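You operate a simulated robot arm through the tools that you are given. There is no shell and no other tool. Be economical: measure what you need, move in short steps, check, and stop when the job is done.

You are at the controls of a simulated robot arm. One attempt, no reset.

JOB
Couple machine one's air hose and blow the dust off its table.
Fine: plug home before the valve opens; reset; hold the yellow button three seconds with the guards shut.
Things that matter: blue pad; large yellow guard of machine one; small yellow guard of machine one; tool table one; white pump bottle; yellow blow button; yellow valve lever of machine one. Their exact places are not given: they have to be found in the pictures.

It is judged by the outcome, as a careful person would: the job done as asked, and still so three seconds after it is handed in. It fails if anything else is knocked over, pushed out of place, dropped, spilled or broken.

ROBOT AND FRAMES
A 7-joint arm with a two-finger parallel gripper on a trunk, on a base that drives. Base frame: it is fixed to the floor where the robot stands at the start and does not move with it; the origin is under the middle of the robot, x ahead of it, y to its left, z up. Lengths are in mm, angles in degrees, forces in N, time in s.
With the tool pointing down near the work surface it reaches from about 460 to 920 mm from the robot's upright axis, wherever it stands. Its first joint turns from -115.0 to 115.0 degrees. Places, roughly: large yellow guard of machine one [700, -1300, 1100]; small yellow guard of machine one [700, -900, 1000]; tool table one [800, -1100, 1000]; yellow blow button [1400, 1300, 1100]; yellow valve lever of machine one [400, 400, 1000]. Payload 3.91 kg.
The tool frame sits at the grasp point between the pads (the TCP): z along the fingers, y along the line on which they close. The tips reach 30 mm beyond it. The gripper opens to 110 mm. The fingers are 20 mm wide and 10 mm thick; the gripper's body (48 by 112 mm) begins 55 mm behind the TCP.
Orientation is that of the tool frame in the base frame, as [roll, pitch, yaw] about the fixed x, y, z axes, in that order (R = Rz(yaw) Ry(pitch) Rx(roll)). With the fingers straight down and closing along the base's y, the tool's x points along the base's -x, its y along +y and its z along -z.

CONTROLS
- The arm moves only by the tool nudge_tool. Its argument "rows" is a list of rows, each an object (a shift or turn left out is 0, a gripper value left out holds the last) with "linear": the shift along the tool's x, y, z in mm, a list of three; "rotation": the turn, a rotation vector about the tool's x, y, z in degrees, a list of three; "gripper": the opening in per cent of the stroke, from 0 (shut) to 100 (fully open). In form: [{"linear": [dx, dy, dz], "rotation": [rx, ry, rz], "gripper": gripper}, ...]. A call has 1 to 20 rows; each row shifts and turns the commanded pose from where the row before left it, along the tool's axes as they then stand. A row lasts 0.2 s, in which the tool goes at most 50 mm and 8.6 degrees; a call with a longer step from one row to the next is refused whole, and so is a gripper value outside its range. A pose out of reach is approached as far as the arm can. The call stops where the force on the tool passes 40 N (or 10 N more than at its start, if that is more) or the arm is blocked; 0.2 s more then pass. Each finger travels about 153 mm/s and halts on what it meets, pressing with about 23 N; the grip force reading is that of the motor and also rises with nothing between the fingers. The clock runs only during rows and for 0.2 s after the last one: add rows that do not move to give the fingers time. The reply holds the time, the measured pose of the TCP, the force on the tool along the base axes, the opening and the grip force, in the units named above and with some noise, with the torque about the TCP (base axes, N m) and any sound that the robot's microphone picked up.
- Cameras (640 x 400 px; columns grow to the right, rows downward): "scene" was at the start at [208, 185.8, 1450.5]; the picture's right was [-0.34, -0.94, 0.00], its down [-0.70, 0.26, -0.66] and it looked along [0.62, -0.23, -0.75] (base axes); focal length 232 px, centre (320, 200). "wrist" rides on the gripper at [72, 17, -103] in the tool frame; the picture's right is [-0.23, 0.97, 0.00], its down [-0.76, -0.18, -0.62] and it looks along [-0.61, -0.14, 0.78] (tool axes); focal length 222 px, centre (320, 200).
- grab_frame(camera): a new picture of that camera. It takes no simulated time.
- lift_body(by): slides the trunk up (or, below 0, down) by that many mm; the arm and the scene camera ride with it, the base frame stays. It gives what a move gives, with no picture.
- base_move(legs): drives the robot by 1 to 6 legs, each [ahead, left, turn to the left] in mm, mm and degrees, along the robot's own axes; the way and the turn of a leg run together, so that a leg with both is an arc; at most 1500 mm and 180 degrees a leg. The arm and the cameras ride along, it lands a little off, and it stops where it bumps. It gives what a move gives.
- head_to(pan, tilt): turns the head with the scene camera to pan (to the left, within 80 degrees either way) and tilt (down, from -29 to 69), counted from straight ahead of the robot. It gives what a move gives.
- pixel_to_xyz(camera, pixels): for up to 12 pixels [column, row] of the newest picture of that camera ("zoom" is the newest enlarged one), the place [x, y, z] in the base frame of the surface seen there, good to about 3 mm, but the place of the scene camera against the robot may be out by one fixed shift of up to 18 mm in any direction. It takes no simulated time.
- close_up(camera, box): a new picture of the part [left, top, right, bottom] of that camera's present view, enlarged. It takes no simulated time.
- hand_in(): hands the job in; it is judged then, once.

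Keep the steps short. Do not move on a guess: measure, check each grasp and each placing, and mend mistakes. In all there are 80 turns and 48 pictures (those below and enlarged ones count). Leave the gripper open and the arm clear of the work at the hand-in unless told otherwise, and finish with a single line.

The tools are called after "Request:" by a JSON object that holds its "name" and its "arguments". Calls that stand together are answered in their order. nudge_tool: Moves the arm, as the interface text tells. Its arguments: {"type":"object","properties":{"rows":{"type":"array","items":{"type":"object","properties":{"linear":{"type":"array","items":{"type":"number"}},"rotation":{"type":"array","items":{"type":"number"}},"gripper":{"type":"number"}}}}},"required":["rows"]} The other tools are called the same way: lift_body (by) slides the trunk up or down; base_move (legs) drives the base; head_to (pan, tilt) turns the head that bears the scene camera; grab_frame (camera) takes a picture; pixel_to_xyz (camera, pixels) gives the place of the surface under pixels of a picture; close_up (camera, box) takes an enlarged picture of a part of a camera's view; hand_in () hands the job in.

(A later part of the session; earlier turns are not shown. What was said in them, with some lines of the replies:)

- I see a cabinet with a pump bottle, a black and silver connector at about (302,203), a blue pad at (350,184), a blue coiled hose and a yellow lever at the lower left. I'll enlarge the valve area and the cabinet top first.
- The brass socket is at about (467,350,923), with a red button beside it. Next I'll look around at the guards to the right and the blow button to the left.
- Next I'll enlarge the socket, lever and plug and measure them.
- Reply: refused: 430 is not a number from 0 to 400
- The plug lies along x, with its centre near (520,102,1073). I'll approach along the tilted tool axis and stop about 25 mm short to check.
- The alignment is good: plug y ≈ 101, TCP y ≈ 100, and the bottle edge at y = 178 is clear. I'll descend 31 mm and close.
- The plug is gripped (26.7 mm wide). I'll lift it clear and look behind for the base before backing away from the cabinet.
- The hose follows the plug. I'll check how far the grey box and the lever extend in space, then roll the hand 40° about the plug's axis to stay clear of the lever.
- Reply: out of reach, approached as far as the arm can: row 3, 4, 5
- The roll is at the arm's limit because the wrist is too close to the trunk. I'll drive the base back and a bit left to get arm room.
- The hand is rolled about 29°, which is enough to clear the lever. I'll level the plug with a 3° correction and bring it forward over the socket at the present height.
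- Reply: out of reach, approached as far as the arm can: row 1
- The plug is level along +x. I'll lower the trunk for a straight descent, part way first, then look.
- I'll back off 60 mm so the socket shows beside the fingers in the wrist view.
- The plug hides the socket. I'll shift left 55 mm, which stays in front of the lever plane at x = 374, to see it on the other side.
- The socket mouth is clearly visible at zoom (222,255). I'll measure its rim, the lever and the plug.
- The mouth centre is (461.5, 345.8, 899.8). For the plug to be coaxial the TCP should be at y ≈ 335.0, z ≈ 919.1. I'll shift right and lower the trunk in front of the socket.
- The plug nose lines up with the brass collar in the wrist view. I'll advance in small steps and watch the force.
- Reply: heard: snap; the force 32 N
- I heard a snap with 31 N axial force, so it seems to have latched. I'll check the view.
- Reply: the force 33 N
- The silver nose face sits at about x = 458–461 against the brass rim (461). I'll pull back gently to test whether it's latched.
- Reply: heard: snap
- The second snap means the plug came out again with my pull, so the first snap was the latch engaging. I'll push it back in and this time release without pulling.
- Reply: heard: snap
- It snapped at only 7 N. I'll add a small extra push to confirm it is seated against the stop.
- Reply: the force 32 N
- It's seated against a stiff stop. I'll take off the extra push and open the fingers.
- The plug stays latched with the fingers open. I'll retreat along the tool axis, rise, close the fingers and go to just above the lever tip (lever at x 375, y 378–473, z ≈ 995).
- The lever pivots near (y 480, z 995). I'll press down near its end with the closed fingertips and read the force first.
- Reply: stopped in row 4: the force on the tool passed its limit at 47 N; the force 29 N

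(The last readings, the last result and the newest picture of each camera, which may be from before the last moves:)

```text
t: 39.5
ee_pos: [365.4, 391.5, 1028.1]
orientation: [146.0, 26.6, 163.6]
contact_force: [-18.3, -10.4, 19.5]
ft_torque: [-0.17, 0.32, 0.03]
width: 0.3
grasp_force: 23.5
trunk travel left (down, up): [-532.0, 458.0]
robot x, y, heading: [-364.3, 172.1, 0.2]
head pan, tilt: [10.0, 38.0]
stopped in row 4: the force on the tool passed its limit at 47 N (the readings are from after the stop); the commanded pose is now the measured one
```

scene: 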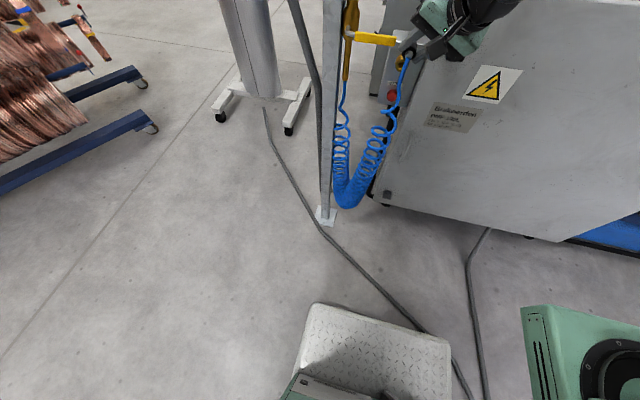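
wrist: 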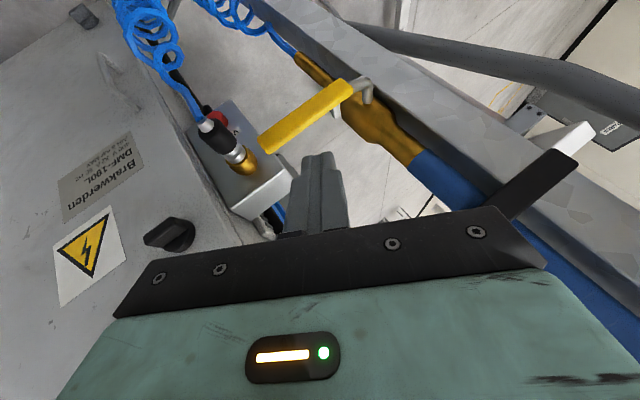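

Pressing down is blocked at over 40 N, so the lever probably opens the other way. I'll back off and turn the hand so the fingers close along x, which is parallel to the lever's axis. The lever can then pivot between the pads.

Request:
{"name": "nudge_tool", "arguments": {"rows": [{"linear": [0, 0, -35]}, {"linear": [0, 0, -35], "gripper": 40}, {"rotation": [-3.19, 1.0, -7.57]}, {"rotation": [-3.19, 1.0, -7.57]}, {"rotation": [-3.19, 1.0, -7.57]}, {"rotation": [-3.19, 1.0, -7.57]}, {"rotation": [-3.19, 1.0, -7.57]}, {"rotation": [-3.19, 1.0, -7.57]}, {"rotation": [-3.19, 1.0, -7.57]}, {"rotation": [-3.19, 1.0, -7.57]}, {"rotation": [-3.19, 1.0, -7.57]}, {"rotation": [-3.19, 1.0, -7.57]}, {"rotation": [-3.19, 1.0, -7.57]}, {}]}}

```text
t: 42.5
ee_pos: [330.9, 362.7, 1076.7]
orientation: [-178.6, 45.7, -88.9]
contact_force: [0.2, -0.2, -0.4]
ft_torque: [-0.05, 0.03, -0.01]
width: 44.0
grasp_force: 0.0
trunk travel left (down, up): [-532.0, 458.0]
robot x, y, heading: [-368.0, 171.1, 0.1]
head pan, tilt: [10.0, 38.0]
```

Request:
{"name": "nudge_tool", "arguments": {"rows": [{"linear": [16.4, -23.5, 11.8]}, {"linear": [16.4, -23.5, 11.8]}, {}]}}

Request:
{"name": "grab_frame", "arguments": {"camera": "wrist"}}

```text
t: 43.3
ee_pos: [377.6, 356.7, 1039.2]
orientation: [-178.6, 45.7, -88.9]
contact_force: [-0.1, 0.4, -0.4]
ft_torque: [-0.03, -0.02, -0.02]
width: 43.9
grasp_force: 0.1
trunk travel left (down, up): [-532.0, 458.0]
robot x, y, heading: [-367.0, 172.7, 0.2]
head pan, tilt: [10.0, 38.0]
```

```text
14 pictures are left
```

wrist: 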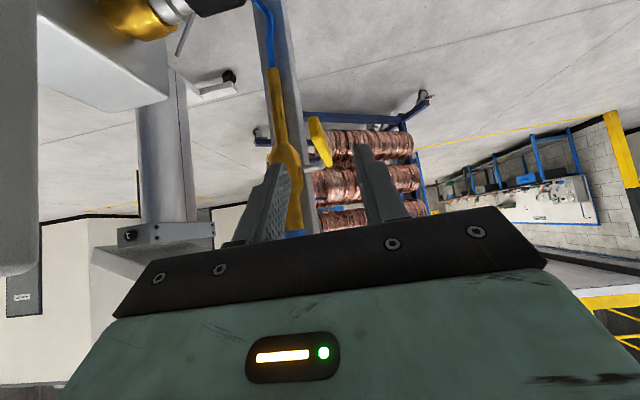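

Request:
{"name": "pixel_to_xyz", "arguments": {"camera": "wrist", "pixels": [[313, 125], [318, 140], [326, 160], [322, 150], [312, 140], [290, 160], [270, 195], [375, 160], [330, 165], [150, 20]]}}

```text
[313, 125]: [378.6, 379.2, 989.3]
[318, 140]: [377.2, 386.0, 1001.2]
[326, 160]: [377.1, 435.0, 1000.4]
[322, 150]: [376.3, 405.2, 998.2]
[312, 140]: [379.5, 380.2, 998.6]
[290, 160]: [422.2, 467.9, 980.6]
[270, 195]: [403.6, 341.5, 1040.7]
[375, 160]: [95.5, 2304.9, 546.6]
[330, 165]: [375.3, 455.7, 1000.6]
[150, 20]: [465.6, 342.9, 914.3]
```

The lever end sits between the open fingers at x ≈ 378. I'll advance 50 mm and close on it.

Request:
{"name": "nudge_tool", "arguments": {"rows": [{"linear": [0, 0, 25]}, {"linear": [0, 0, 25]}, {}, {"gripper": 0}, {}, {}]}}

```text
t: 44.7
ee_pos: [378.1, 393.1, 1003.4]
orientation: [-178.7, 45.6, -89.0]
contact_force: [2.0, 1.6, 0.1]
ft_torque: [-0.03, 0.57, 0.16]
width: 7.9
grasp_force: 44.8
trunk travel left (down, up): [-532.0, 458.0]
robot x, y, heading: [-368.5, 172.5, 0.4]
head pan, tilt: [10.0, 38.0]
```

Gripped (7.9 mm thick). I'll try a small upward arc and read the force.

Request:
{"name": "nudge_tool", "arguments": {"rows": [{"linear": [-3.9, 0, -3.7]}, {"linear": [-4.3, 0, -3.4]}, {}]}}

```text
t: 45.5
ee_pos: [378.4, 394.1, 1012.3]
orientation: [-178.8, 45.6, -89.2]
contact_force: [-3.6, 3.0, -16.7]
ft_torque: [-1.41, 0.67, 0.01]
width: 7.7
grasp_force: 45.2
trunk travel left (down, up): [-532.0, 458.0]
robot x, y, heading: [-365.5, 173.3, 0.2]
head pan, tilt: [10.0, 38.0]
```

It moves up under about 17 N, so this is the opening direction. I'll continue the arc.

Request:
{"name": "nudge_tool", "arguments": {"rows": [{"linear": [-9.5, 0, -6.0]}, {"linear": [-10.1, 0, -4.5]}, {"linear": [-10.8, 0, -3.1]}, {"linear": [-11, 0, -1.6]}, {}]}}

```text
t: 46.7
ee_pos: [378.0, 409.3, 1054.7]
orientation: [-178.6, 45.7, -89.2]
contact_force: [-7.1, -15.9, -8.1]
ft_torque: [-1.52, 0.86, 0.94]
width: 7.8
grasp_force: 45.1
trunk travel left (down, up): [-532.0, 458.0]
robot x, y, heading: [-362.5, 172.3, -0.0]
head pan, tilt: [10.0, 38.0]
```

Request:
{"name": "nudge_tool", "arguments": {"rows": [{"linear": [-11.2, 0, -0.1]}, {"linear": [-11, 0, 1.6]}, {"linear": [-10.7, 0, 3]}, {"linear": [-10.3, 0, 4.5]}, {}]}}

Request:
{"name": "nudge_tool", "arguments": {"rows": [{"linear": [-9.4, 0, 5.8]}, {"linear": [-8.6, 0, 7.1]}, {"linear": [-4, 0, 4.0]}, {}]}}

```text
t: 47.9
ee_pos: [376.5, 447.6, 1078.4]
orientation: [-178.6, 45.6, -89.1]
contact_force: [-0.8, -0.5, 0.0]
ft_torque: [0.02, -0.02, -0.02]
width: 0.0
grasp_force: 37.7
trunk travel left (down, up): [-532.0, 458.0]
robot x, y, heading: [-365.7, 174.8, 0.2]
head pan, tilt: [10.0, 38.0]
```

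```text
t: 48.9
ee_pos: [377.7, 475.0, 1083.2]
orientation: [-178.6, 45.7, -88.9]
contact_force: [0.3, -0.8, 0.5]
ft_torque: [-0.01, 0.02, -0.01]
width: 0.0
grasp_force: 38.1
trunk travel left (down, up): [-532.0, 458.0]
robot x, y, heading: [-365.5, 168.8, 0.1]
head pan, tilt: [10.0, 38.0]
```

The fingers are shut, so the lever slipped out of the grip. I'll look at where it is.

Request:
{"name": "head_to", "arguments": {"pan": 20, "tilt": 20}}

Request:
{"name": "close_up", "arguments": {"camera": "scene", "box": [200, 130, 440, 280]}}

```text
t: 49.8
ee_pos: [378.1, 474.8, 1082.2]
orientation: [-178.7, 45.7, -88.9]
contact_force: [0.2, 0.0, 0.7]
ft_torque: [0.0, 0.0, -0.02]
width: 0.0
grasp_force: 37.0
trunk travel left (down, up): [-532.0, 458.0]
robot x, y, heading: [-367.6, 169.4, 0.0]
head pan, tilt: [20.0, 20.0]
```

```text
2.67 times, centred on (320, 205) of scene
```

zoom: 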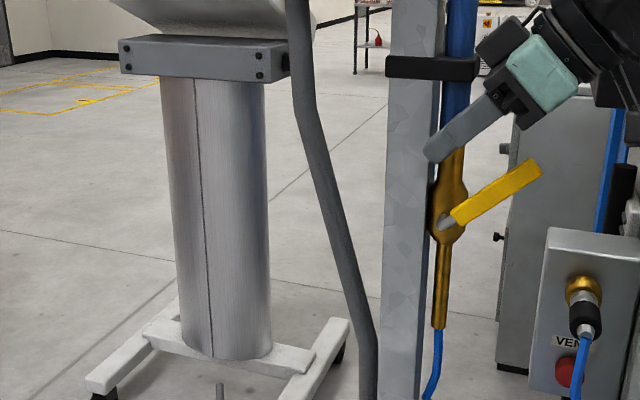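

The lever is about 40° up. I'll go round it and push its underside the rest of the way with the closed fingers.

Request:
{"name": "nudge_tool", "arguments": {"rows": [{"linear": [0, 0, -40]}, {"linear": [0, 0, -40]}, {"linear": [26.5, 0, -27.2]}, {"linear": [26.5, 0, -27.2]}, {"linear": [24.7, 0, 24.1]}, {"linear": [24.7, 0, 24.1]}, {"linear": [0, 0, 40]}, {"linear": [0, 0, 40]}, {}]}}

Request:
{"name": "nudge_tool", "arguments": {"rows": [{"linear": [-10.7, 0, -3.7]}, {"linear": [-10.7, 0, -3.8]}, {"linear": [-9.9, 0, -2.9]}, {"linear": [-9.9, 0, -1.3]}, {}]}}

```text
t: 51.8
ee_pos: [380.3, 398.9, 1012.4]
orientation: [-178.5, 45.7, -89.0]
contact_force: [1.4, 0.4, -0.2]
ft_torque: [-0.02, -0.02, 0.0]
width: 0.1
grasp_force: 38.3
trunk travel left (down, up): [-532.0, 458.0]
robot x, y, heading: [-364.4, 174.9, 0.1]
head pan, tilt: [20.0, 20.0]
```

```text
t: 53.0
ee_pos: [379.9, 418.6, 1053.3]
orientation: [-178.5, 45.8, -89.0]
contact_force: [-0.5, -0.1, 0.3]
ft_torque: [0.03, -0.02, 0.02]
width: 0.0
grasp_force: 37.9
trunk travel left (down, up): [-532.0, 458.0]
robot x, y, heading: [-366.7, 172.0, 0.0]
head pan, tilt: [20.0, 20.0]
```

Request:
{"name": "nudge_tool", "arguments": {"rows": [{"linear": [-10.5, 0, 0.4]}, {"linear": [-9.9, 0, 1.9]}, {"linear": [-10.2, 0, 4.1]}, {}]}}

Request:
{"name": "close_up", "arguments": {"camera": "scene", "box": [280, 130, 440, 230]}}

```text
t: 54.0
ee_pos: [377.2, 444.6, 1067.9]
orientation: [-178.7, 45.7, -89.1]
contact_force: [0.2, 0.1, -0.1]
ft_torque: [-0.05, -0.02, 0.0]
width: 0.1
grasp_force: 37.6
trunk travel left (down, up): [-532.0, 458.0]
robot x, y, heading: [-366.8, 171.6, 0.3]
head pan, tilt: [20.0, 20.0]
```

```text
4.00 times, centred on (360, 180) of scene
```

zoom: 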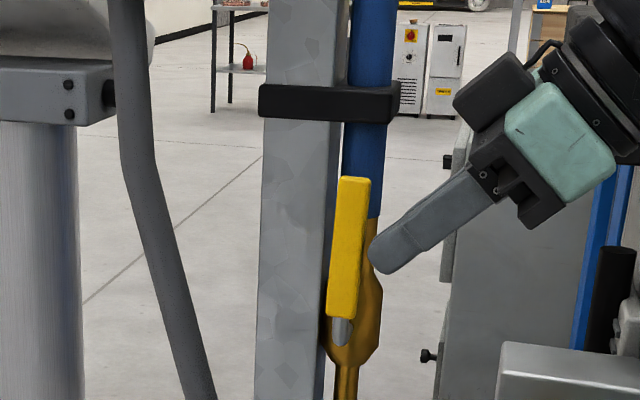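

The lever is now vertical, in line with the pipe, so the valve is open. I'll retract the arm, raise the trunk, back off and look to the right before driving to the guards.

Request:
{"name": "nudge_tool", "arguments": {"rows": [{"linear": [10, 0, -40]}, {"linear": [10, 0, -40]}, {"linear": [0, 0, -40]}, {}]}}

Request:
{"name": "lift_body", "arguments": {"by": 250}}

Request:
{"name": "base_move", "arguments": {"legs": [[-200, 0, 0], [0, -300, 0]]}}

Request:
{"name": "head_to", "arguments": {"pan": -50, "tilt": 25}}

Request:
{"name": "grab_frame", "arguments": {"camera": "scene"}}

```text
t: 55.0
ee_pos: [378.4, 346.3, 1138.1]
orientation: [-178.8, 45.7, -89.1]
contact_force: [-0.3, -0.6, 0.8]
ft_torque: [0.02, 0.01, -0.01]
width: 0.0
grasp_force: 37.9
trunk travel left (down, up): [-532.0, 458.0]
robot x, y, heading: [-360.7, 170.2, 0.0]
head pan, tilt: [20.0, 20.0]
```

```text
t: 57.5
ee_pos: [377.5, 346.8, 1389.0]
orientation: [-178.7, 45.6, -89.0]
contact_force: [0.3, -0.3, 0.3]
ft_torque: [-0.03, 0.01, 0.02]
width: 0.0
grasp_force: 37.7
trunk travel left (down, up): [-782.0, 208.0]
robot x, y, heading: [-365.6, 168.4, 0.2]
head pan, tilt: [20.0, 20.0]
```

```text
t: 60.8
ee_pos: [174.2, 47.9, 1388.4]
orientation: [-178.6, 45.7, -88.9]
contact_force: [0.2, -0.8, 0.8]
ft_torque: [0.03, -0.03, 0.0]
width: 0.1
grasp_force: 38.3
trunk travel left (down, up): [-782.0, 208.0]
robot x, y, heading: [-565.9, -126.8, 0.2]
head pan, tilt: [20.0, 20.0]
```

```text
t: 62.2
ee_pos: [174.1, 48.3, 1389.6]
orientation: [-178.7, 45.7, -88.9]
contact_force: [0.3, 0.3, -1.0]
ft_torque: [-0.02, -0.01, -0.06]
width: 0.1
grasp_force: 37.9
trunk travel left (down, up): [-782.0, 208.0]
robot x, y, heading: [-567.2, -128.3, 0.1]
head pan, tilt: [-50.0, 25.0]
```

```text
11 pictures are left
```

scene: 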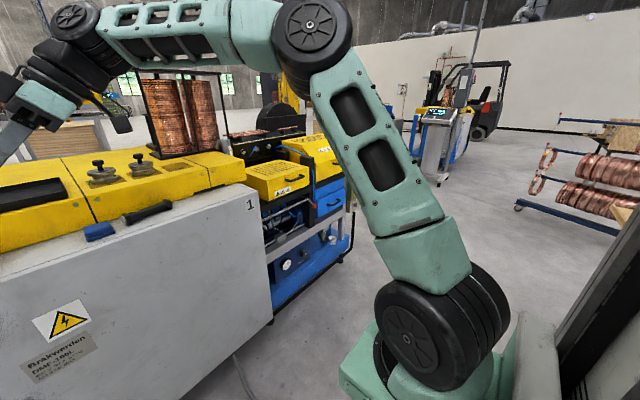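

Request:
{"name": "close_up", "arguments": {"camera": "scene", "box": [230, 110, 390, 210]}}

Request:
{"name": "pixel_to_xyz", "arguments": {"camera": "zoom", "pixels": [[80, 260], [150, 220], [255, 265], [310, 235], [200, 300], [360, 160], [300, 110], [400, 190], [330, 250], [60, 130], [440, 180], [350, 195]]}}

Request:
{"name": "pixel_to_xyz", "arguments": {"camera": "scene", "pixels": [[520, 210], [345, 265], [280, 320], [540, 260], [440, 185], [267, 300], [500, 160]]}}

```text
4.00 times, centred on (310, 160) of scene
```

zoom: 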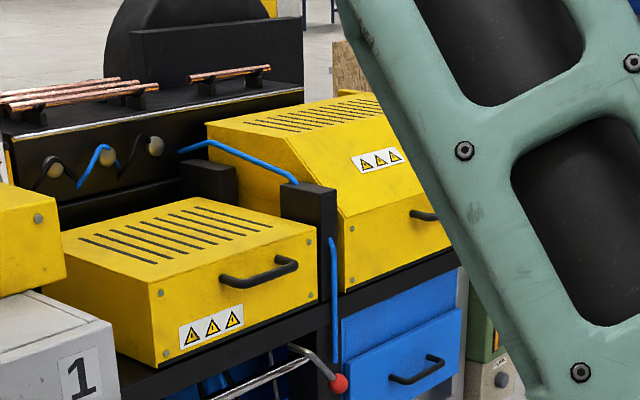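

```text
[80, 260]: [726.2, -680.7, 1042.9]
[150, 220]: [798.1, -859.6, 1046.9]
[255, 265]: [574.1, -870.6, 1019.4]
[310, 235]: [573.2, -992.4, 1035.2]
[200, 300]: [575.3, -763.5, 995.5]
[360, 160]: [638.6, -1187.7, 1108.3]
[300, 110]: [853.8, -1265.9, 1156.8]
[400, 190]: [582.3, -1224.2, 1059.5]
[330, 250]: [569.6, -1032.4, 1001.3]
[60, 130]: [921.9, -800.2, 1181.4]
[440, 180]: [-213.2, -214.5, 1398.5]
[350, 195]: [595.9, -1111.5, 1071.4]
```

```text
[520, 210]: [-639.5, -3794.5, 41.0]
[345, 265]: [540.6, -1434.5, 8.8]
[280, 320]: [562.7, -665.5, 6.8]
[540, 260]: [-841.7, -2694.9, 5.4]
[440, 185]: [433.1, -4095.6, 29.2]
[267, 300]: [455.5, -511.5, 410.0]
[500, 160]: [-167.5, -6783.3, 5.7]
```

Request:
{"name": "pixel_to_xyz", "arguments": {"camera": "zoom", "pixels": [[162, 360], [312, 300], [158, 290], [312, 232], [70, 235], [185, 195], [347, 285], [445, 248], [344, 215], [170, 375], [350, 296], [215, 130]]}}

Request:
{"name": "pixel_to_xyz", "arguments": {"camera": "zoom", "pixels": [[270, 210], [120, 250], [340, 100], [230, 125], [300, 150], [380, 120], [290, 200], [325, 330], [240, 345], [338, 385], [60, 170], [105, 170]]}}

```text
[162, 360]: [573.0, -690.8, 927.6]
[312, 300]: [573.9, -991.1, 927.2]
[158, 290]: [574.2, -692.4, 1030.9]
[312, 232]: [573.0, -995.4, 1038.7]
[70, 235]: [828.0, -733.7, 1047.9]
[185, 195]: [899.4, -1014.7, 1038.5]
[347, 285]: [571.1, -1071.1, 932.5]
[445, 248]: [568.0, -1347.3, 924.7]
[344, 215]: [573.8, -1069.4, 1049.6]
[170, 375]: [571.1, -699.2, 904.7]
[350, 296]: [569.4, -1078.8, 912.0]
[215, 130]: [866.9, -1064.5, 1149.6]
```

```text
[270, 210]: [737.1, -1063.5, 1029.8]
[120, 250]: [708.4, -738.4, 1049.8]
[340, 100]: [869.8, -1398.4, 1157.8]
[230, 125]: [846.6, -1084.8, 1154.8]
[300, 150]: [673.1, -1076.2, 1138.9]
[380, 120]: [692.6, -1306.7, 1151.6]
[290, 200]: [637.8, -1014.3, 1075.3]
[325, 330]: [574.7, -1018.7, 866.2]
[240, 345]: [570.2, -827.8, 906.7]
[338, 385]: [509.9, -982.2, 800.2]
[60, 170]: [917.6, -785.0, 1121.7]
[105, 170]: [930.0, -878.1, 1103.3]
```

The guards sit level (lower edges at z ≈ 927, tops flat), so both are already shut. No reset button is visible here, so I expect it at the console with the yellow button. I'll drive left around the post, stop short of the console and look.

Request:
{"name": "base_move", "arguments": {"legs": [[0, 1470, 0], [500, 0, 0]]}}

Request:
{"name": "head_to", "arguments": {"pan": 0, "tilt": 20}}

Request:
{"name": "grab_frame", "arguments": {"camera": "scene"}}

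```text
t: 72.1
ee_pos: [634.8, 1575.5, 1388.9]
orientation: [-178.6, 45.8, -86.9]
contact_force: [0.2, -0.6, 0.0]
ft_torque: [0.0, 0.01, 0.03]
width: 0.0
grasp_force: 37.3
trunk travel left (down, up): [-782.0, 208.0]
robot x, y, heading: [-100.2, 1375.8, 2.0]
head pan, tilt: [-50.0, 25.0]
```

```text
t: 73.3
ee_pos: [634.9, 1575.9, 1387.9]
orientation: [-178.7, 45.7, -87.0]
contact_force: [0.5, -1.0, 0.8]
ft_torque: [-0.01, 0.0, -0.01]
width: 0.0
grasp_force: 37.6
trunk travel left (down, up): [-782.0, 208.0]
robot x, y, heading: [-96.2, 1374.0, 2.0]
head pan, tilt: [0.0, 20.0]
```

```text
9 pictures are left
```

scene: 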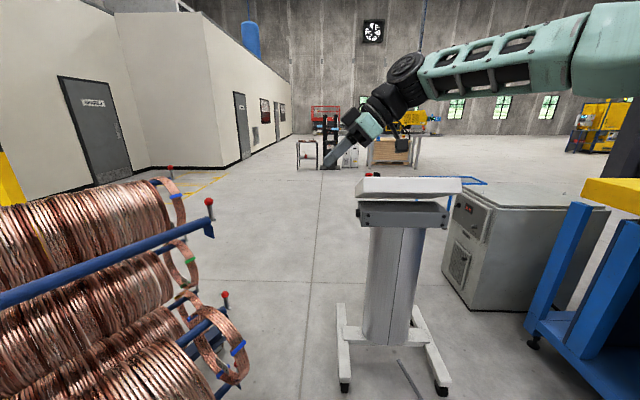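

Request:
{"name": "pixel_to_xyz", "arguments": {"camera": "scene", "pixels": [[360, 185], [460, 185], [410, 180], [363, 200], [345, 385], [443, 390], [212, 225], [240, 370], [222, 295], [590, 220], [530, 340], [460, 300]]}}

```text
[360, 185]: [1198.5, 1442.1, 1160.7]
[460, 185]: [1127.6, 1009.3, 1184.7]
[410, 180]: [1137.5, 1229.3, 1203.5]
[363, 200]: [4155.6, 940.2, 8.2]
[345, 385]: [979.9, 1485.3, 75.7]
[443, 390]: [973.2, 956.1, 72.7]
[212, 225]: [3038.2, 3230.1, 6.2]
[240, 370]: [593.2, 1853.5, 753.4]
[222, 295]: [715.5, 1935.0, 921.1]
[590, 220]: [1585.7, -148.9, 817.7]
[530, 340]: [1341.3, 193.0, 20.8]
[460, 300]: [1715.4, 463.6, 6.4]
```

The panel slopes away toward +x, so I have to reach over it from behind. I'll turn the tool straight down in this free space, centre the arm, then drive up behind the console.

Request:
{"name": "nudge_tool", "arguments": {"rows": [{"rotation": [2.98, 2.98, 7.06]}, {"rotation": [2.98, 2.98, 7.06]}, {"rotation": [2.98, 2.98, 7.06]}, {"rotation": [2.98, 2.98, 7.06]}, {"rotation": [2.98, 2.98, 7.06]}, {"rotation": [2.98, 2.98, 7.06]}, {"rotation": [2.98, 2.98, 7.06]}, {"rotation": [2.98, 2.98, 7.06]}, {"rotation": [2.98, 2.98, 7.06]}, {"rotation": [2.98, 2.98, 7.06]}, {"rotation": [2.98, 2.98, 7.06]}, {"rotation": [2.98, 2.98, 7.06]}, {"linear": [0, -40, 0]}, {"linear": [0, -40, 0]}, {"linear": [0, -40, 0]}, {"linear": [0, -40, 0]}, {"linear": [0, -40, 0]}, {}]}}

Request:
{"name": "base_move", "arguments": {"legs": [[600, -70, -2]]}}

Request:
{"name": "grab_frame", "arguments": {"camera": "wrist"}}

```text
t: 77.1
ee_pos: [640.1, 1373.6, 1389.5]
orientation: [-179.8, 1.0, -177.9]
contact_force: [-0.4, -0.6, 0.6]
ft_torque: [0.03, 0.01, -0.02]
width: 0.0
grasp_force: 37.8
trunk travel left (down, up): [-782.0, 208.0]
robot x, y, heading: [-99.9, 1378.3, 1.9]
head pan, tilt: [0.0, 20.0]
```

```text
t: 80.5
ee_pos: [1238.6, 1281.3, 1388.9]
orientation: [-180.0, 1.0, 179.6]
contact_force: [-0.2, 0.4, 0.2]
ft_torque: [0.01, 0.01, 0.0]
width: 0.1
grasp_force: 38.0
trunk travel left (down, up): [-782.0, 208.0]
robot x, y, heading: [494.1, 1313.8, -0.4]
head pan, tilt: [0.0, 20.0]
```

```text
8 pictures are left
```

wrist: 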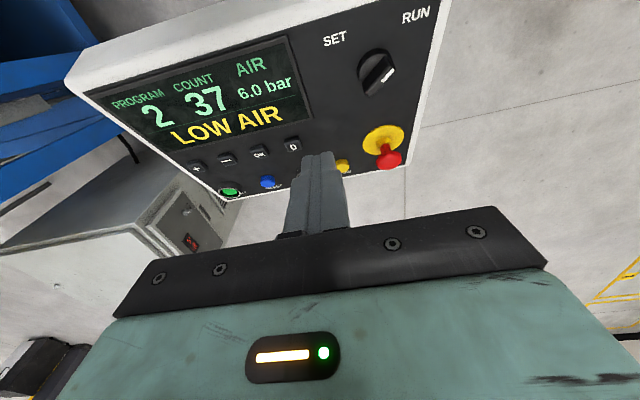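

The panel shows AIR 6.0 bar and a latched "LOW AIR". I'll zoom on the button row to read the labels.

Request:
{"name": "close_up", "arguments": {"camera": "wrist", "box": [180, 100, 420, 205]}}

Request:
{"name": "pixel_to_xyz", "arguments": {"camera": "wrist", "pixels": [[267, 181], [230, 190], [343, 164], [388, 158], [275, 183], [262, 180], [350, 170], [300, 185], [340, 60], [200, 60], [260, 155], [400, 150]]}}

```text
2.67 times, centred on (300, 152) of wrist
```

zoom: 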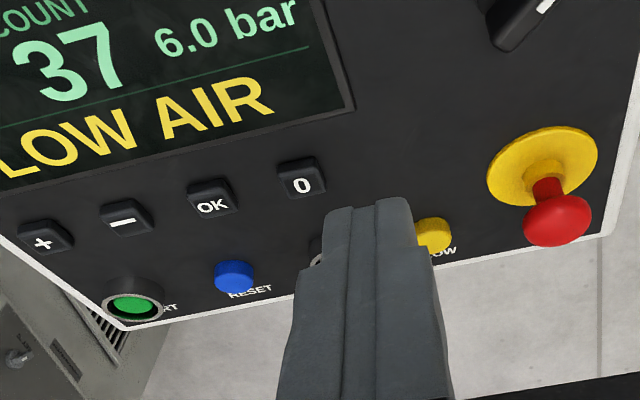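

```text
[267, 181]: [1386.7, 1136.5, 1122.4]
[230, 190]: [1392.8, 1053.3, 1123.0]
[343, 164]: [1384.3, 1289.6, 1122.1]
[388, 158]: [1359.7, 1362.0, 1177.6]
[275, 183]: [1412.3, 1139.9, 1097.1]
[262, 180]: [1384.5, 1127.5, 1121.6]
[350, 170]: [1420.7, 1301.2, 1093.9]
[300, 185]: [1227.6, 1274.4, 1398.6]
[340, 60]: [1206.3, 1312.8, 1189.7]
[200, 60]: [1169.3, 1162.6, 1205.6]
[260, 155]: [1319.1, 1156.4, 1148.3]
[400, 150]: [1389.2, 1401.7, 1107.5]
```

I can read RESET (blue, about (1386,1133,1122)) and BLOW (yellow, about (1384,1290,1122)). I'll drive slightly closer and to the right, then turn the hand 90° so it's narrow toward the red stop button.

Request:
{"name": "base_move", "arguments": {"legs": [[70, -100, 0]]}}

Request:
{"name": "nudge_tool", "arguments": {"rows": [{"rotation": [0, 0, -8.2]}, {"rotation": [0, 0, -8.2]}, {"rotation": [0, 0, -8.2]}, {"rotation": [0, 0, -8.2]}, {"rotation": [0, 0, -8.2]}, {"rotation": [0, 0, -8.2]}, {"rotation": [0, 0, -8.2]}, {"rotation": [0, 0, -8.2]}, {"rotation": [0, 0, -8.2]}, {"rotation": [0, 0, -8.2]}, {"rotation": [0, 0, -8]}, {}]}}

```text
t: 81.7
ee_pos: [1309.5, 1178.1, 1389.9]
orientation: [-179.8, 1.0, 179.6]
contact_force: [-0.3, 0.3, 0.3]
ft_torque: [0.0, -0.06, 0.02]
width: 0.1
grasp_force: 37.7
trunk travel left (down, up): [-782.0, 208.0]
robot x, y, heading: [567.5, 1212.8, -0.1]
head pan, tilt: [0.0, 20.0]
```

```text
t: 84.3
ee_pos: [1308.9, 1180.1, 1389.6]
orientation: [-179.1, -0.1, -90.3]
contact_force: [-0.7, -0.9, 0.3]
ft_torque: [0.01, 0.01, 0.02]
width: 0.3
grasp_force: 37.6
trunk travel left (down, up): [-782.0, 208.0]
robot x, y, heading: [568.1, 1211.9, -0.4]
head pan, tilt: [0.0, 20.0]
```

Request:
{"name": "nudge_tool", "arguments": {"rows": [{"linear": [23.5, -38.5, 0]}, {"linear": [23.5, -38.5, 0]}, {}]}}

Request:
{"name": "lift_body", "arguments": {"by": -205}}

Request:
{"name": "grab_frame", "arguments": {"camera": "wrist"}}

```text
t: 85.1
ee_pos: [1384.5, 1129.7, 1389.0]
orientation: [-179.0, -0.1, -90.5]
contact_force: [-0.2, -0.8, -0.6]
ft_torque: [-0.01, 0.0, 0.01]
width: 0.1
grasp_force: 38.6
trunk travel left (down, up): [-782.0, 208.0]
robot x, y, heading: [565.2, 1209.7, -0.5]
head pan, tilt: [0.0, 20.0]
```

```text
t: 87.3
ee_pos: [1385.7, 1129.4, 1185.2]
orientation: [-179.0, -0.1, -90.3]
contact_force: [0.6, -0.5, -0.2]
ft_torque: [-0.03, 0.01, 0.0]
width: 0.1
grasp_force: 37.6
trunk travel left (down, up): [-577.0, 413.0]
robot x, y, heading: [569.4, 1213.5, -0.2]
head pan, tilt: [0.0, 20.0]
```

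```text
6 pictures are left
```

wrist: 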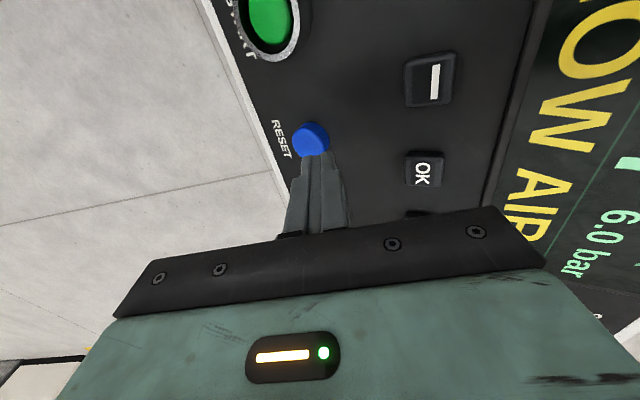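

Request:
{"name": "pixel_to_xyz", "arguments": {"camera": "wrist", "pixels": [[300, 140], [310, 138], [322, 138], [312, 128], [308, 150], [330, 140], [345, 140], [295, 125], [312, 165], [425, 168]]}}

```text
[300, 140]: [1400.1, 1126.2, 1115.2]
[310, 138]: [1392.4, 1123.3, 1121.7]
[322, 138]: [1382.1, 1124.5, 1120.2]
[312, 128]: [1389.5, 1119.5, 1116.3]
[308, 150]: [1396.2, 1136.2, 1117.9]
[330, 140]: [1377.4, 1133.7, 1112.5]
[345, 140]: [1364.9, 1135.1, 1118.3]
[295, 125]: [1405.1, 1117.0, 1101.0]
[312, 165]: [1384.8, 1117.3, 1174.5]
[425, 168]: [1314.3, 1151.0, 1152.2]
```

The cap centre is about (1391,1130,1120). I'll centre over it and press in small steps.

Request:
{"name": "nudge_tool", "arguments": {"rows": [{"linear": [0, -5, 14]}, {"linear": [0, 0, 14]}, {"linear": [0, 0.8, 2.5]}, {"linear": [0, 0.8, 2.5]}, {"linear": [0, 0.8, 2.5]}, {"linear": [0, 0.8, 2.5]}, {}]}}

```text
t: 89.0
ee_pos: [1387.4, 1129.5, 1147.8]
orientation: [-178.9, -0.1, -90.4]
contact_force: [2.1, -0.5, 7.5]
ft_torque: [0.01, -0.07, -0.01]
width: 0.1
grasp_force: 37.2
trunk travel left (down, up): [-577.0, 413.0]
robot x, y, heading: [570.0, 1209.6, -0.2]
head pan, tilt: [0.0, 20.0]
heard: click
```

I heard the reset click. I'll lift off and move over the yellow button.

Request:
{"name": "nudge_tool", "arguments": {"rows": [{}, {"linear": [0, 0, -20]}, {"linear": [0, 0, -22]}, {"linear": [-40, 0, 0]}, {"linear": [-40, 0, 0]}, {"linear": [-40, 0, 0]}, {"linear": [-35, 0, 0]}, {}]}}

Request:
{"name": "grab_frame", "arguments": {"camera": "wrist"}}

```text
t: 90.8
ee_pos: [1367.3, 1270.6, 1192.7]
orientation: [-178.4, 0.2, -90.4]
contact_force: [-0.3, 0.7, 0.3]
ft_torque: [0.01, 0.01, 0.03]
width: 0.0
grasp_force: 38.0
out of reach, approached as far as the arm can: row 6, 7
trunk travel left (down, up): [-577.0, 413.0]
robot x, y, heading: [567.5, 1212.5, -0.4]
head pan, tilt: [0.0, 20.0]
```

```text
5 pictures are left
```

wrist: 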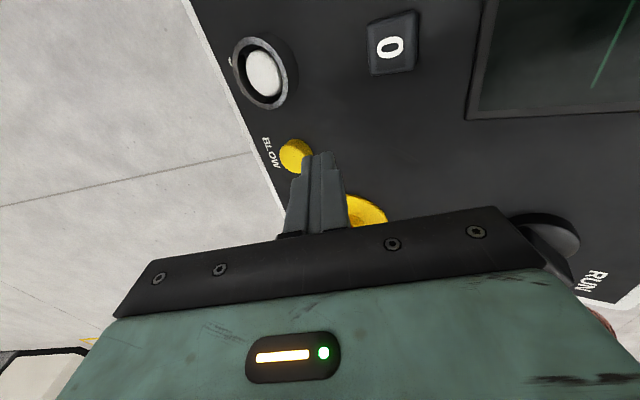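

It's out of reach from here because the shoulder sits to the right. I'll measure the yellow cap, bring the arm back right, raise 40 mm and shift the base left 150 mm.

Request:
{"name": "pixel_to_xyz", "arguments": {"camera": "wrist", "pixels": [[284, 158], [293, 148], [295, 158], [303, 150], [290, 168], [308, 158], [298, 142], [370, 215], [318, 168]]}}

Request:
{"name": "nudge_tool", "arguments": {"rows": [{"linear": [40, -7, -10]}, {"linear": [40, -7, -10]}, {"linear": [40, -7, 0]}, {"linear": [12, 0, 0]}, {}]}}

Request:
{"name": "lift_body", "arguments": {"by": 30}}

Request:
{"name": "base_move", "arguments": {"legs": [[0, 150, 0]]}}

```text
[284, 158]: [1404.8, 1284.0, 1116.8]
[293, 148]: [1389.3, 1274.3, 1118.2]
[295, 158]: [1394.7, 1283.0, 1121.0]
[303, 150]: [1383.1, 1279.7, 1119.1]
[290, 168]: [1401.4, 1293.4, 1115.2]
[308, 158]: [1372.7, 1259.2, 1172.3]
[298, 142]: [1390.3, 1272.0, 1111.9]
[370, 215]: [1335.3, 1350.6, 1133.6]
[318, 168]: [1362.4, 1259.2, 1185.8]
```

```text
t: 92.0
ee_pos: [1388.6, 1176.7, 1192.0]
orientation: [-179.1, -0.1, -90.6]
contact_force: [0.1, 0.2, -0.5]
ft_torque: [0.03, 0.0, 0.01]
width: 0.1
grasp_force: 37.7
out of reach, approached as far as the arm can: row 2
trunk travel left (down, up): [-577.0, 413.0]
robot x, y, heading: [568.8, 1207.1, -0.5]
head pan, tilt: [0.0, 20.0]
```

```text
t: 92.7
ee_pos: [1386.6, 1180.3, 1224.9]
orientation: [-179.2, -0.1, -90.4]
contact_force: [-0.1, -0.3, -0.2]
ft_torque: [0.0, -0.01, 0.0]
width: 0.0
grasp_force: 37.8
trunk travel left (down, up): [-607.0, 383.0]
robot x, y, heading: [566.6, 1210.6, -0.6]
head pan, tilt: [0.0, 20.0]
```

```text
t: 94.1
ee_pos: [1386.8, 1332.1, 1223.2]
orientation: [-179.0, -0.2, -90.4]
contact_force: [0.3, 0.0, 0.5]
ft_torque: [0.0, 0.04, 0.03]
width: 0.0
grasp_force: 38.1
trunk travel left (down, up): [-607.0, 383.0]
robot x, y, heading: [566.8, 1364.9, -0.4]
head pan, tilt: [0.0, 20.0]
```

The yellow cap centre is about (1393,1284,1121). I'll move over it and lower to about 1180.

Request:
{"name": "nudge_tool", "arguments": {"rows": [{"linear": [24, -2, 0]}, {"linear": [24, -3, 0]}, {"linear": [0, 0, 20]}, {"linear": [0, 0, 20]}, {}]}}

Request:
{"name": "grab_frame", "arguments": {"camera": "wrist"}}

Request:
{"name": "pixel_to_xyz", "arguments": {"camera": "wrist", "pixels": [[300, 140], [310, 138], [322, 138], [312, 128], [308, 150]]}}

```text
t: 95.3
ee_pos: [1392.0, 1281.2, 1182.9]
orientation: [-179.0, -0.1, -90.4]
contact_force: [0.7, -0.1, -0.5]
ft_torque: [0.0, 0.0, -0.01]
width: 0.0
grasp_force: 37.7
trunk travel left (down, up): [-607.0, 383.0]
robot x, y, heading: [567.8, 1360.3, -0.4]
head pan, tilt: [0.0, 20.0]
```

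```text
4 pictures are left
```

wrist: 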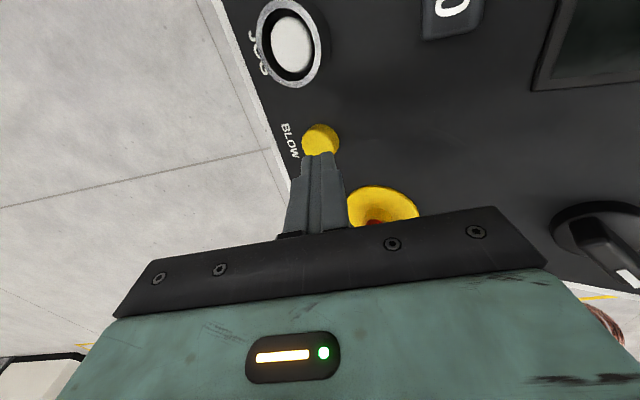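

```text
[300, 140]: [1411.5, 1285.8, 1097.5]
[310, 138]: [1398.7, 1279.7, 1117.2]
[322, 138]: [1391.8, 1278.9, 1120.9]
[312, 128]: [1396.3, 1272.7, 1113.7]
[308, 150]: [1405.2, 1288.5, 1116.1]
```

I'm aligned over BLOW. I'll press and hold.

Request:
{"name": "nudge_tool", "arguments": {"rows": [{"linear": [-2, 0, 13]}, {"linear": [0, 0, 13]}, {"linear": [0, 0.8, 2.5]}, {"linear": [0, 0.8, 2.5]}, {"linear": [0, 0.8, 2.5]}, {"linear": [0, 0.8, 2.5]}, {"linear": [0, 0.5, 1.5]}, {}, {}, {}, {}, {}, {}, {}, {}, {}, {}, {}, {}]}}

```text
t: 99.3
ee_pos: [1390.2, 1286.5, 1146.9]
orientation: [-179.0, 0.0, -90.3]
contact_force: [-0.1, -0.1, 13.8]
ft_torque: [0.09, 0.11, -0.03]
width: 0.1
grasp_force: 37.8
trunk travel left (down, up): [-607.0, 383.0]
robot x, y, heading: [569.9, 1362.2, -0.2]
head pan, tilt: [0.0, 20.0]
heard: click
```

I heard a click and the force is steady at 14 N. I'll keep holding a bit longer, then release.

Request:
{"name": "nudge_tool", "arguments": {"rows": [{}, {}, {}, {}, {}, {}, {}, {}]}}

Request:
{"name": "nudge_tool", "arguments": {"rows": [{"linear": [0, 0, -20]}, {"linear": [0, 0, -30]}, {"linear": [40, 0, -40]}, {"linear": [40, 0, -40]}, {"linear": [40, 0, -40]}, {"linear": [40, 0, -10]}, {}]}}

Request:
{"name": "grab_frame", "arguments": {"camera": "wrist"}}

```text
t: 101.1
ee_pos: [1390.2, 1285.8, 1146.7]
orientation: [-179.1, -0.1, -90.3]
contact_force: [0.2, -0.4, 14.9]
ft_torque: [0.05, 0.13, -0.03]
width: 0.0
grasp_force: 37.7
trunk travel left (down, up): [-607.0, 383.0]
robot x, y, heading: [572.8, 1362.7, -0.0]
head pan, tilt: [0.0, 20.0]
```

```text
refused: row 3 steps farther than a row can; nothing moved
```

```text
3 pictures are left
```

wrist: 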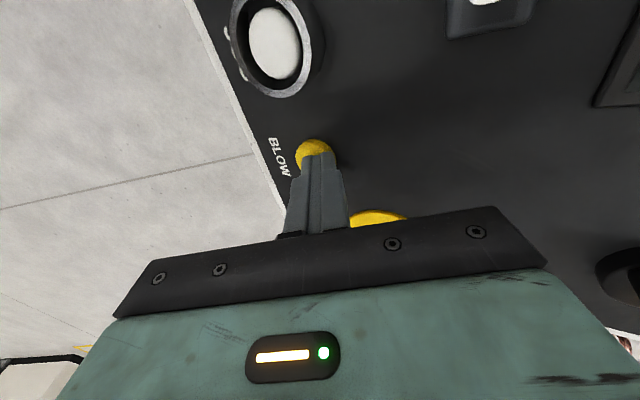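

It's still held, so that's over 4 s. Now I'll release, rise and move right so the wrist camera can see the display.

Request:
{"name": "nudge_tool", "arguments": {"rows": [{"linear": [0, 0, -20]}, {"linear": [0, 0, -40]}, {"linear": [40, 11, -25]}, {"linear": [40, 11, -25]}, {"linear": [40, 11, -25]}, {"linear": [40, 11, -25]}, {"linear": [40, 11, -25]}, {"linear": [40, 11, -25]}, {"linear": [40, 11, -25]}, {"linear": [40, 11, -25]}, {}]}}

Request:
{"name": "grab_frame", "arguments": {"camera": "wrist"}}

```text
t: 103.5
ee_pos: [1253.6, 1062.4, 1333.4]
orientation: [-179.0, -0.1, -90.3]
contact_force: [-0.1, -1.2, -0.4]
ft_torque: [-0.01, 0.01, 0.0]
width: 0.0
grasp_force: 38.2
out of reach, approached as far as the arm can: row 5, 6, 7, 8, 9, 10
trunk travel left (down, up): [-607.0, 383.0]
robot x, y, heading: [568.7, 1361.3, -0.1]
head pan, tilt: [0.0, 20.0]
```

```text
2 pictures are left
```

wrist: 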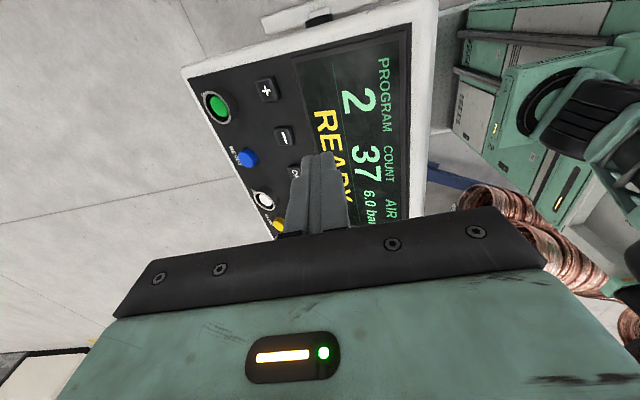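

The display now reads READY at 6.0 bar, so the reset worked, and BLOW was held for over four seconds. I'll open the gripper and back away from the console.

Request:
{"name": "nudge_tool", "arguments": {"rows": [{"gripper": 100}, {}, {}, {}]}}

Request:
{"name": "base_move", "arguments": {"legs": [[-350, 0, 0]]}}

Request:
{"name": "head_to", "arguments": {"pan": -40, "tilt": 25}}

Request:
{"name": "grab_frame", "arguments": {"camera": "scene"}}

```text
t: 104.5
ee_pos: [1253.0, 1062.7, 1333.0]
orientation: [-178.8, -0.1, -90.3]
contact_force: [0.1, -0.6, -0.9]
ft_torque: [0.0, 0.03, 0.02]
width: 110.1
grasp_force: 0.0
trunk travel left (down, up): [-607.0, 383.0]
robot x, y, heading: [568.5, 1362.8, -0.1]
head pan, tilt: [0.0, 20.0]
```

```text
t: 106.8
ee_pos: [900.3, 1066.8, 1334.3]
orientation: [-178.9, 0.0, -90.2]
contact_force: [1.1, 0.4, -0.7]
ft_torque: [0.0, 0.01, 0.0]
width: 110.2
grasp_force: 0.1
trunk travel left (down, up): [-607.0, 383.0]
robot x, y, heading: [215.7, 1362.2, -0.3]
head pan, tilt: [0.0, 20.0]
```

```text
t: 107.8
ee_pos: [898.9, 1065.1, 1333.9]
orientation: [-178.8, -0.1, -90.3]
contact_force: [-0.9, 0.6, -0.5]
ft_torque: [-0.02, 0.0, 0.03]
width: 110.0
grasp_force: 0.1
trunk travel left (down, up): [-607.0, 383.0]
robot x, y, heading: [214.4, 1361.3, -0.5]
head pan, tilt: [-40.0, 25.0]
```

```text
1 pictures are left
```

scene: 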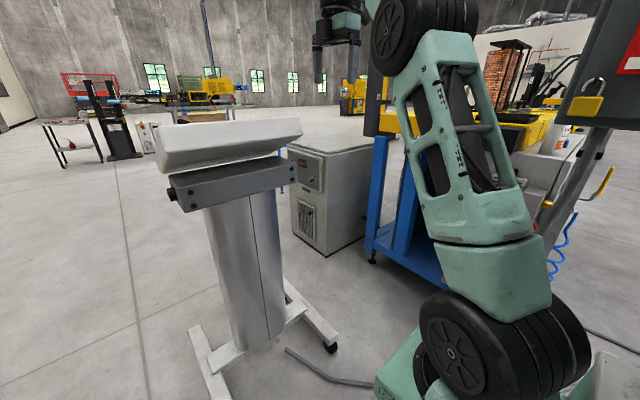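

The yellow lever at (600,185) looks tilted. I'll use the last picture to check it.

Request:
{"name": "close_up", "arguments": {"camera": "scene", "box": [520, 130, 640, 205]}}

Request:
{"name": "pixel_to_xyz", "arguments": {"camera": "scene", "pixels": [[611, 170], [606, 180], [600, 190], [594, 197], [588, 200], [583, 202], [570, 180], [590, 160], [548, 203], [560, 190]]}}

```text
5.33 times, centred on (580, 168) of scene
```

zoom: 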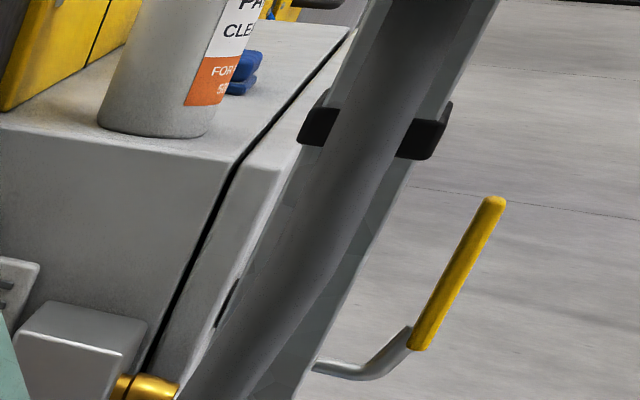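

```text
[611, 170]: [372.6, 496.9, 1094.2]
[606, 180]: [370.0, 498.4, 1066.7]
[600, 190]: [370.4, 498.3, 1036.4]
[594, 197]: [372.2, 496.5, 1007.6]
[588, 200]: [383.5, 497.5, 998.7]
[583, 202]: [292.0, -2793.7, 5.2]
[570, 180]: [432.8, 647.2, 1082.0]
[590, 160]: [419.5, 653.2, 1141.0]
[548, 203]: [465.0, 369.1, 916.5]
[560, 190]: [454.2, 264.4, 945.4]
```

The lever is vertical (y ≈ 497 from z 1007 to 1094), so it's fully in line with the pipe and the tilt was only perspective. The plug is seated, the panel reads READY, and the arm is clear with the gripper open.

Request:
{"name": "hand_in", "arguments": {}}

```text
The job is handed in.
```

Machine one's hose is plugged in and its valve was opened after that; I reset the panel (READY, 6.0 bar) and held BLOW over four seconds with both guards shut, though I couldn't see the table to check the dust is gone.
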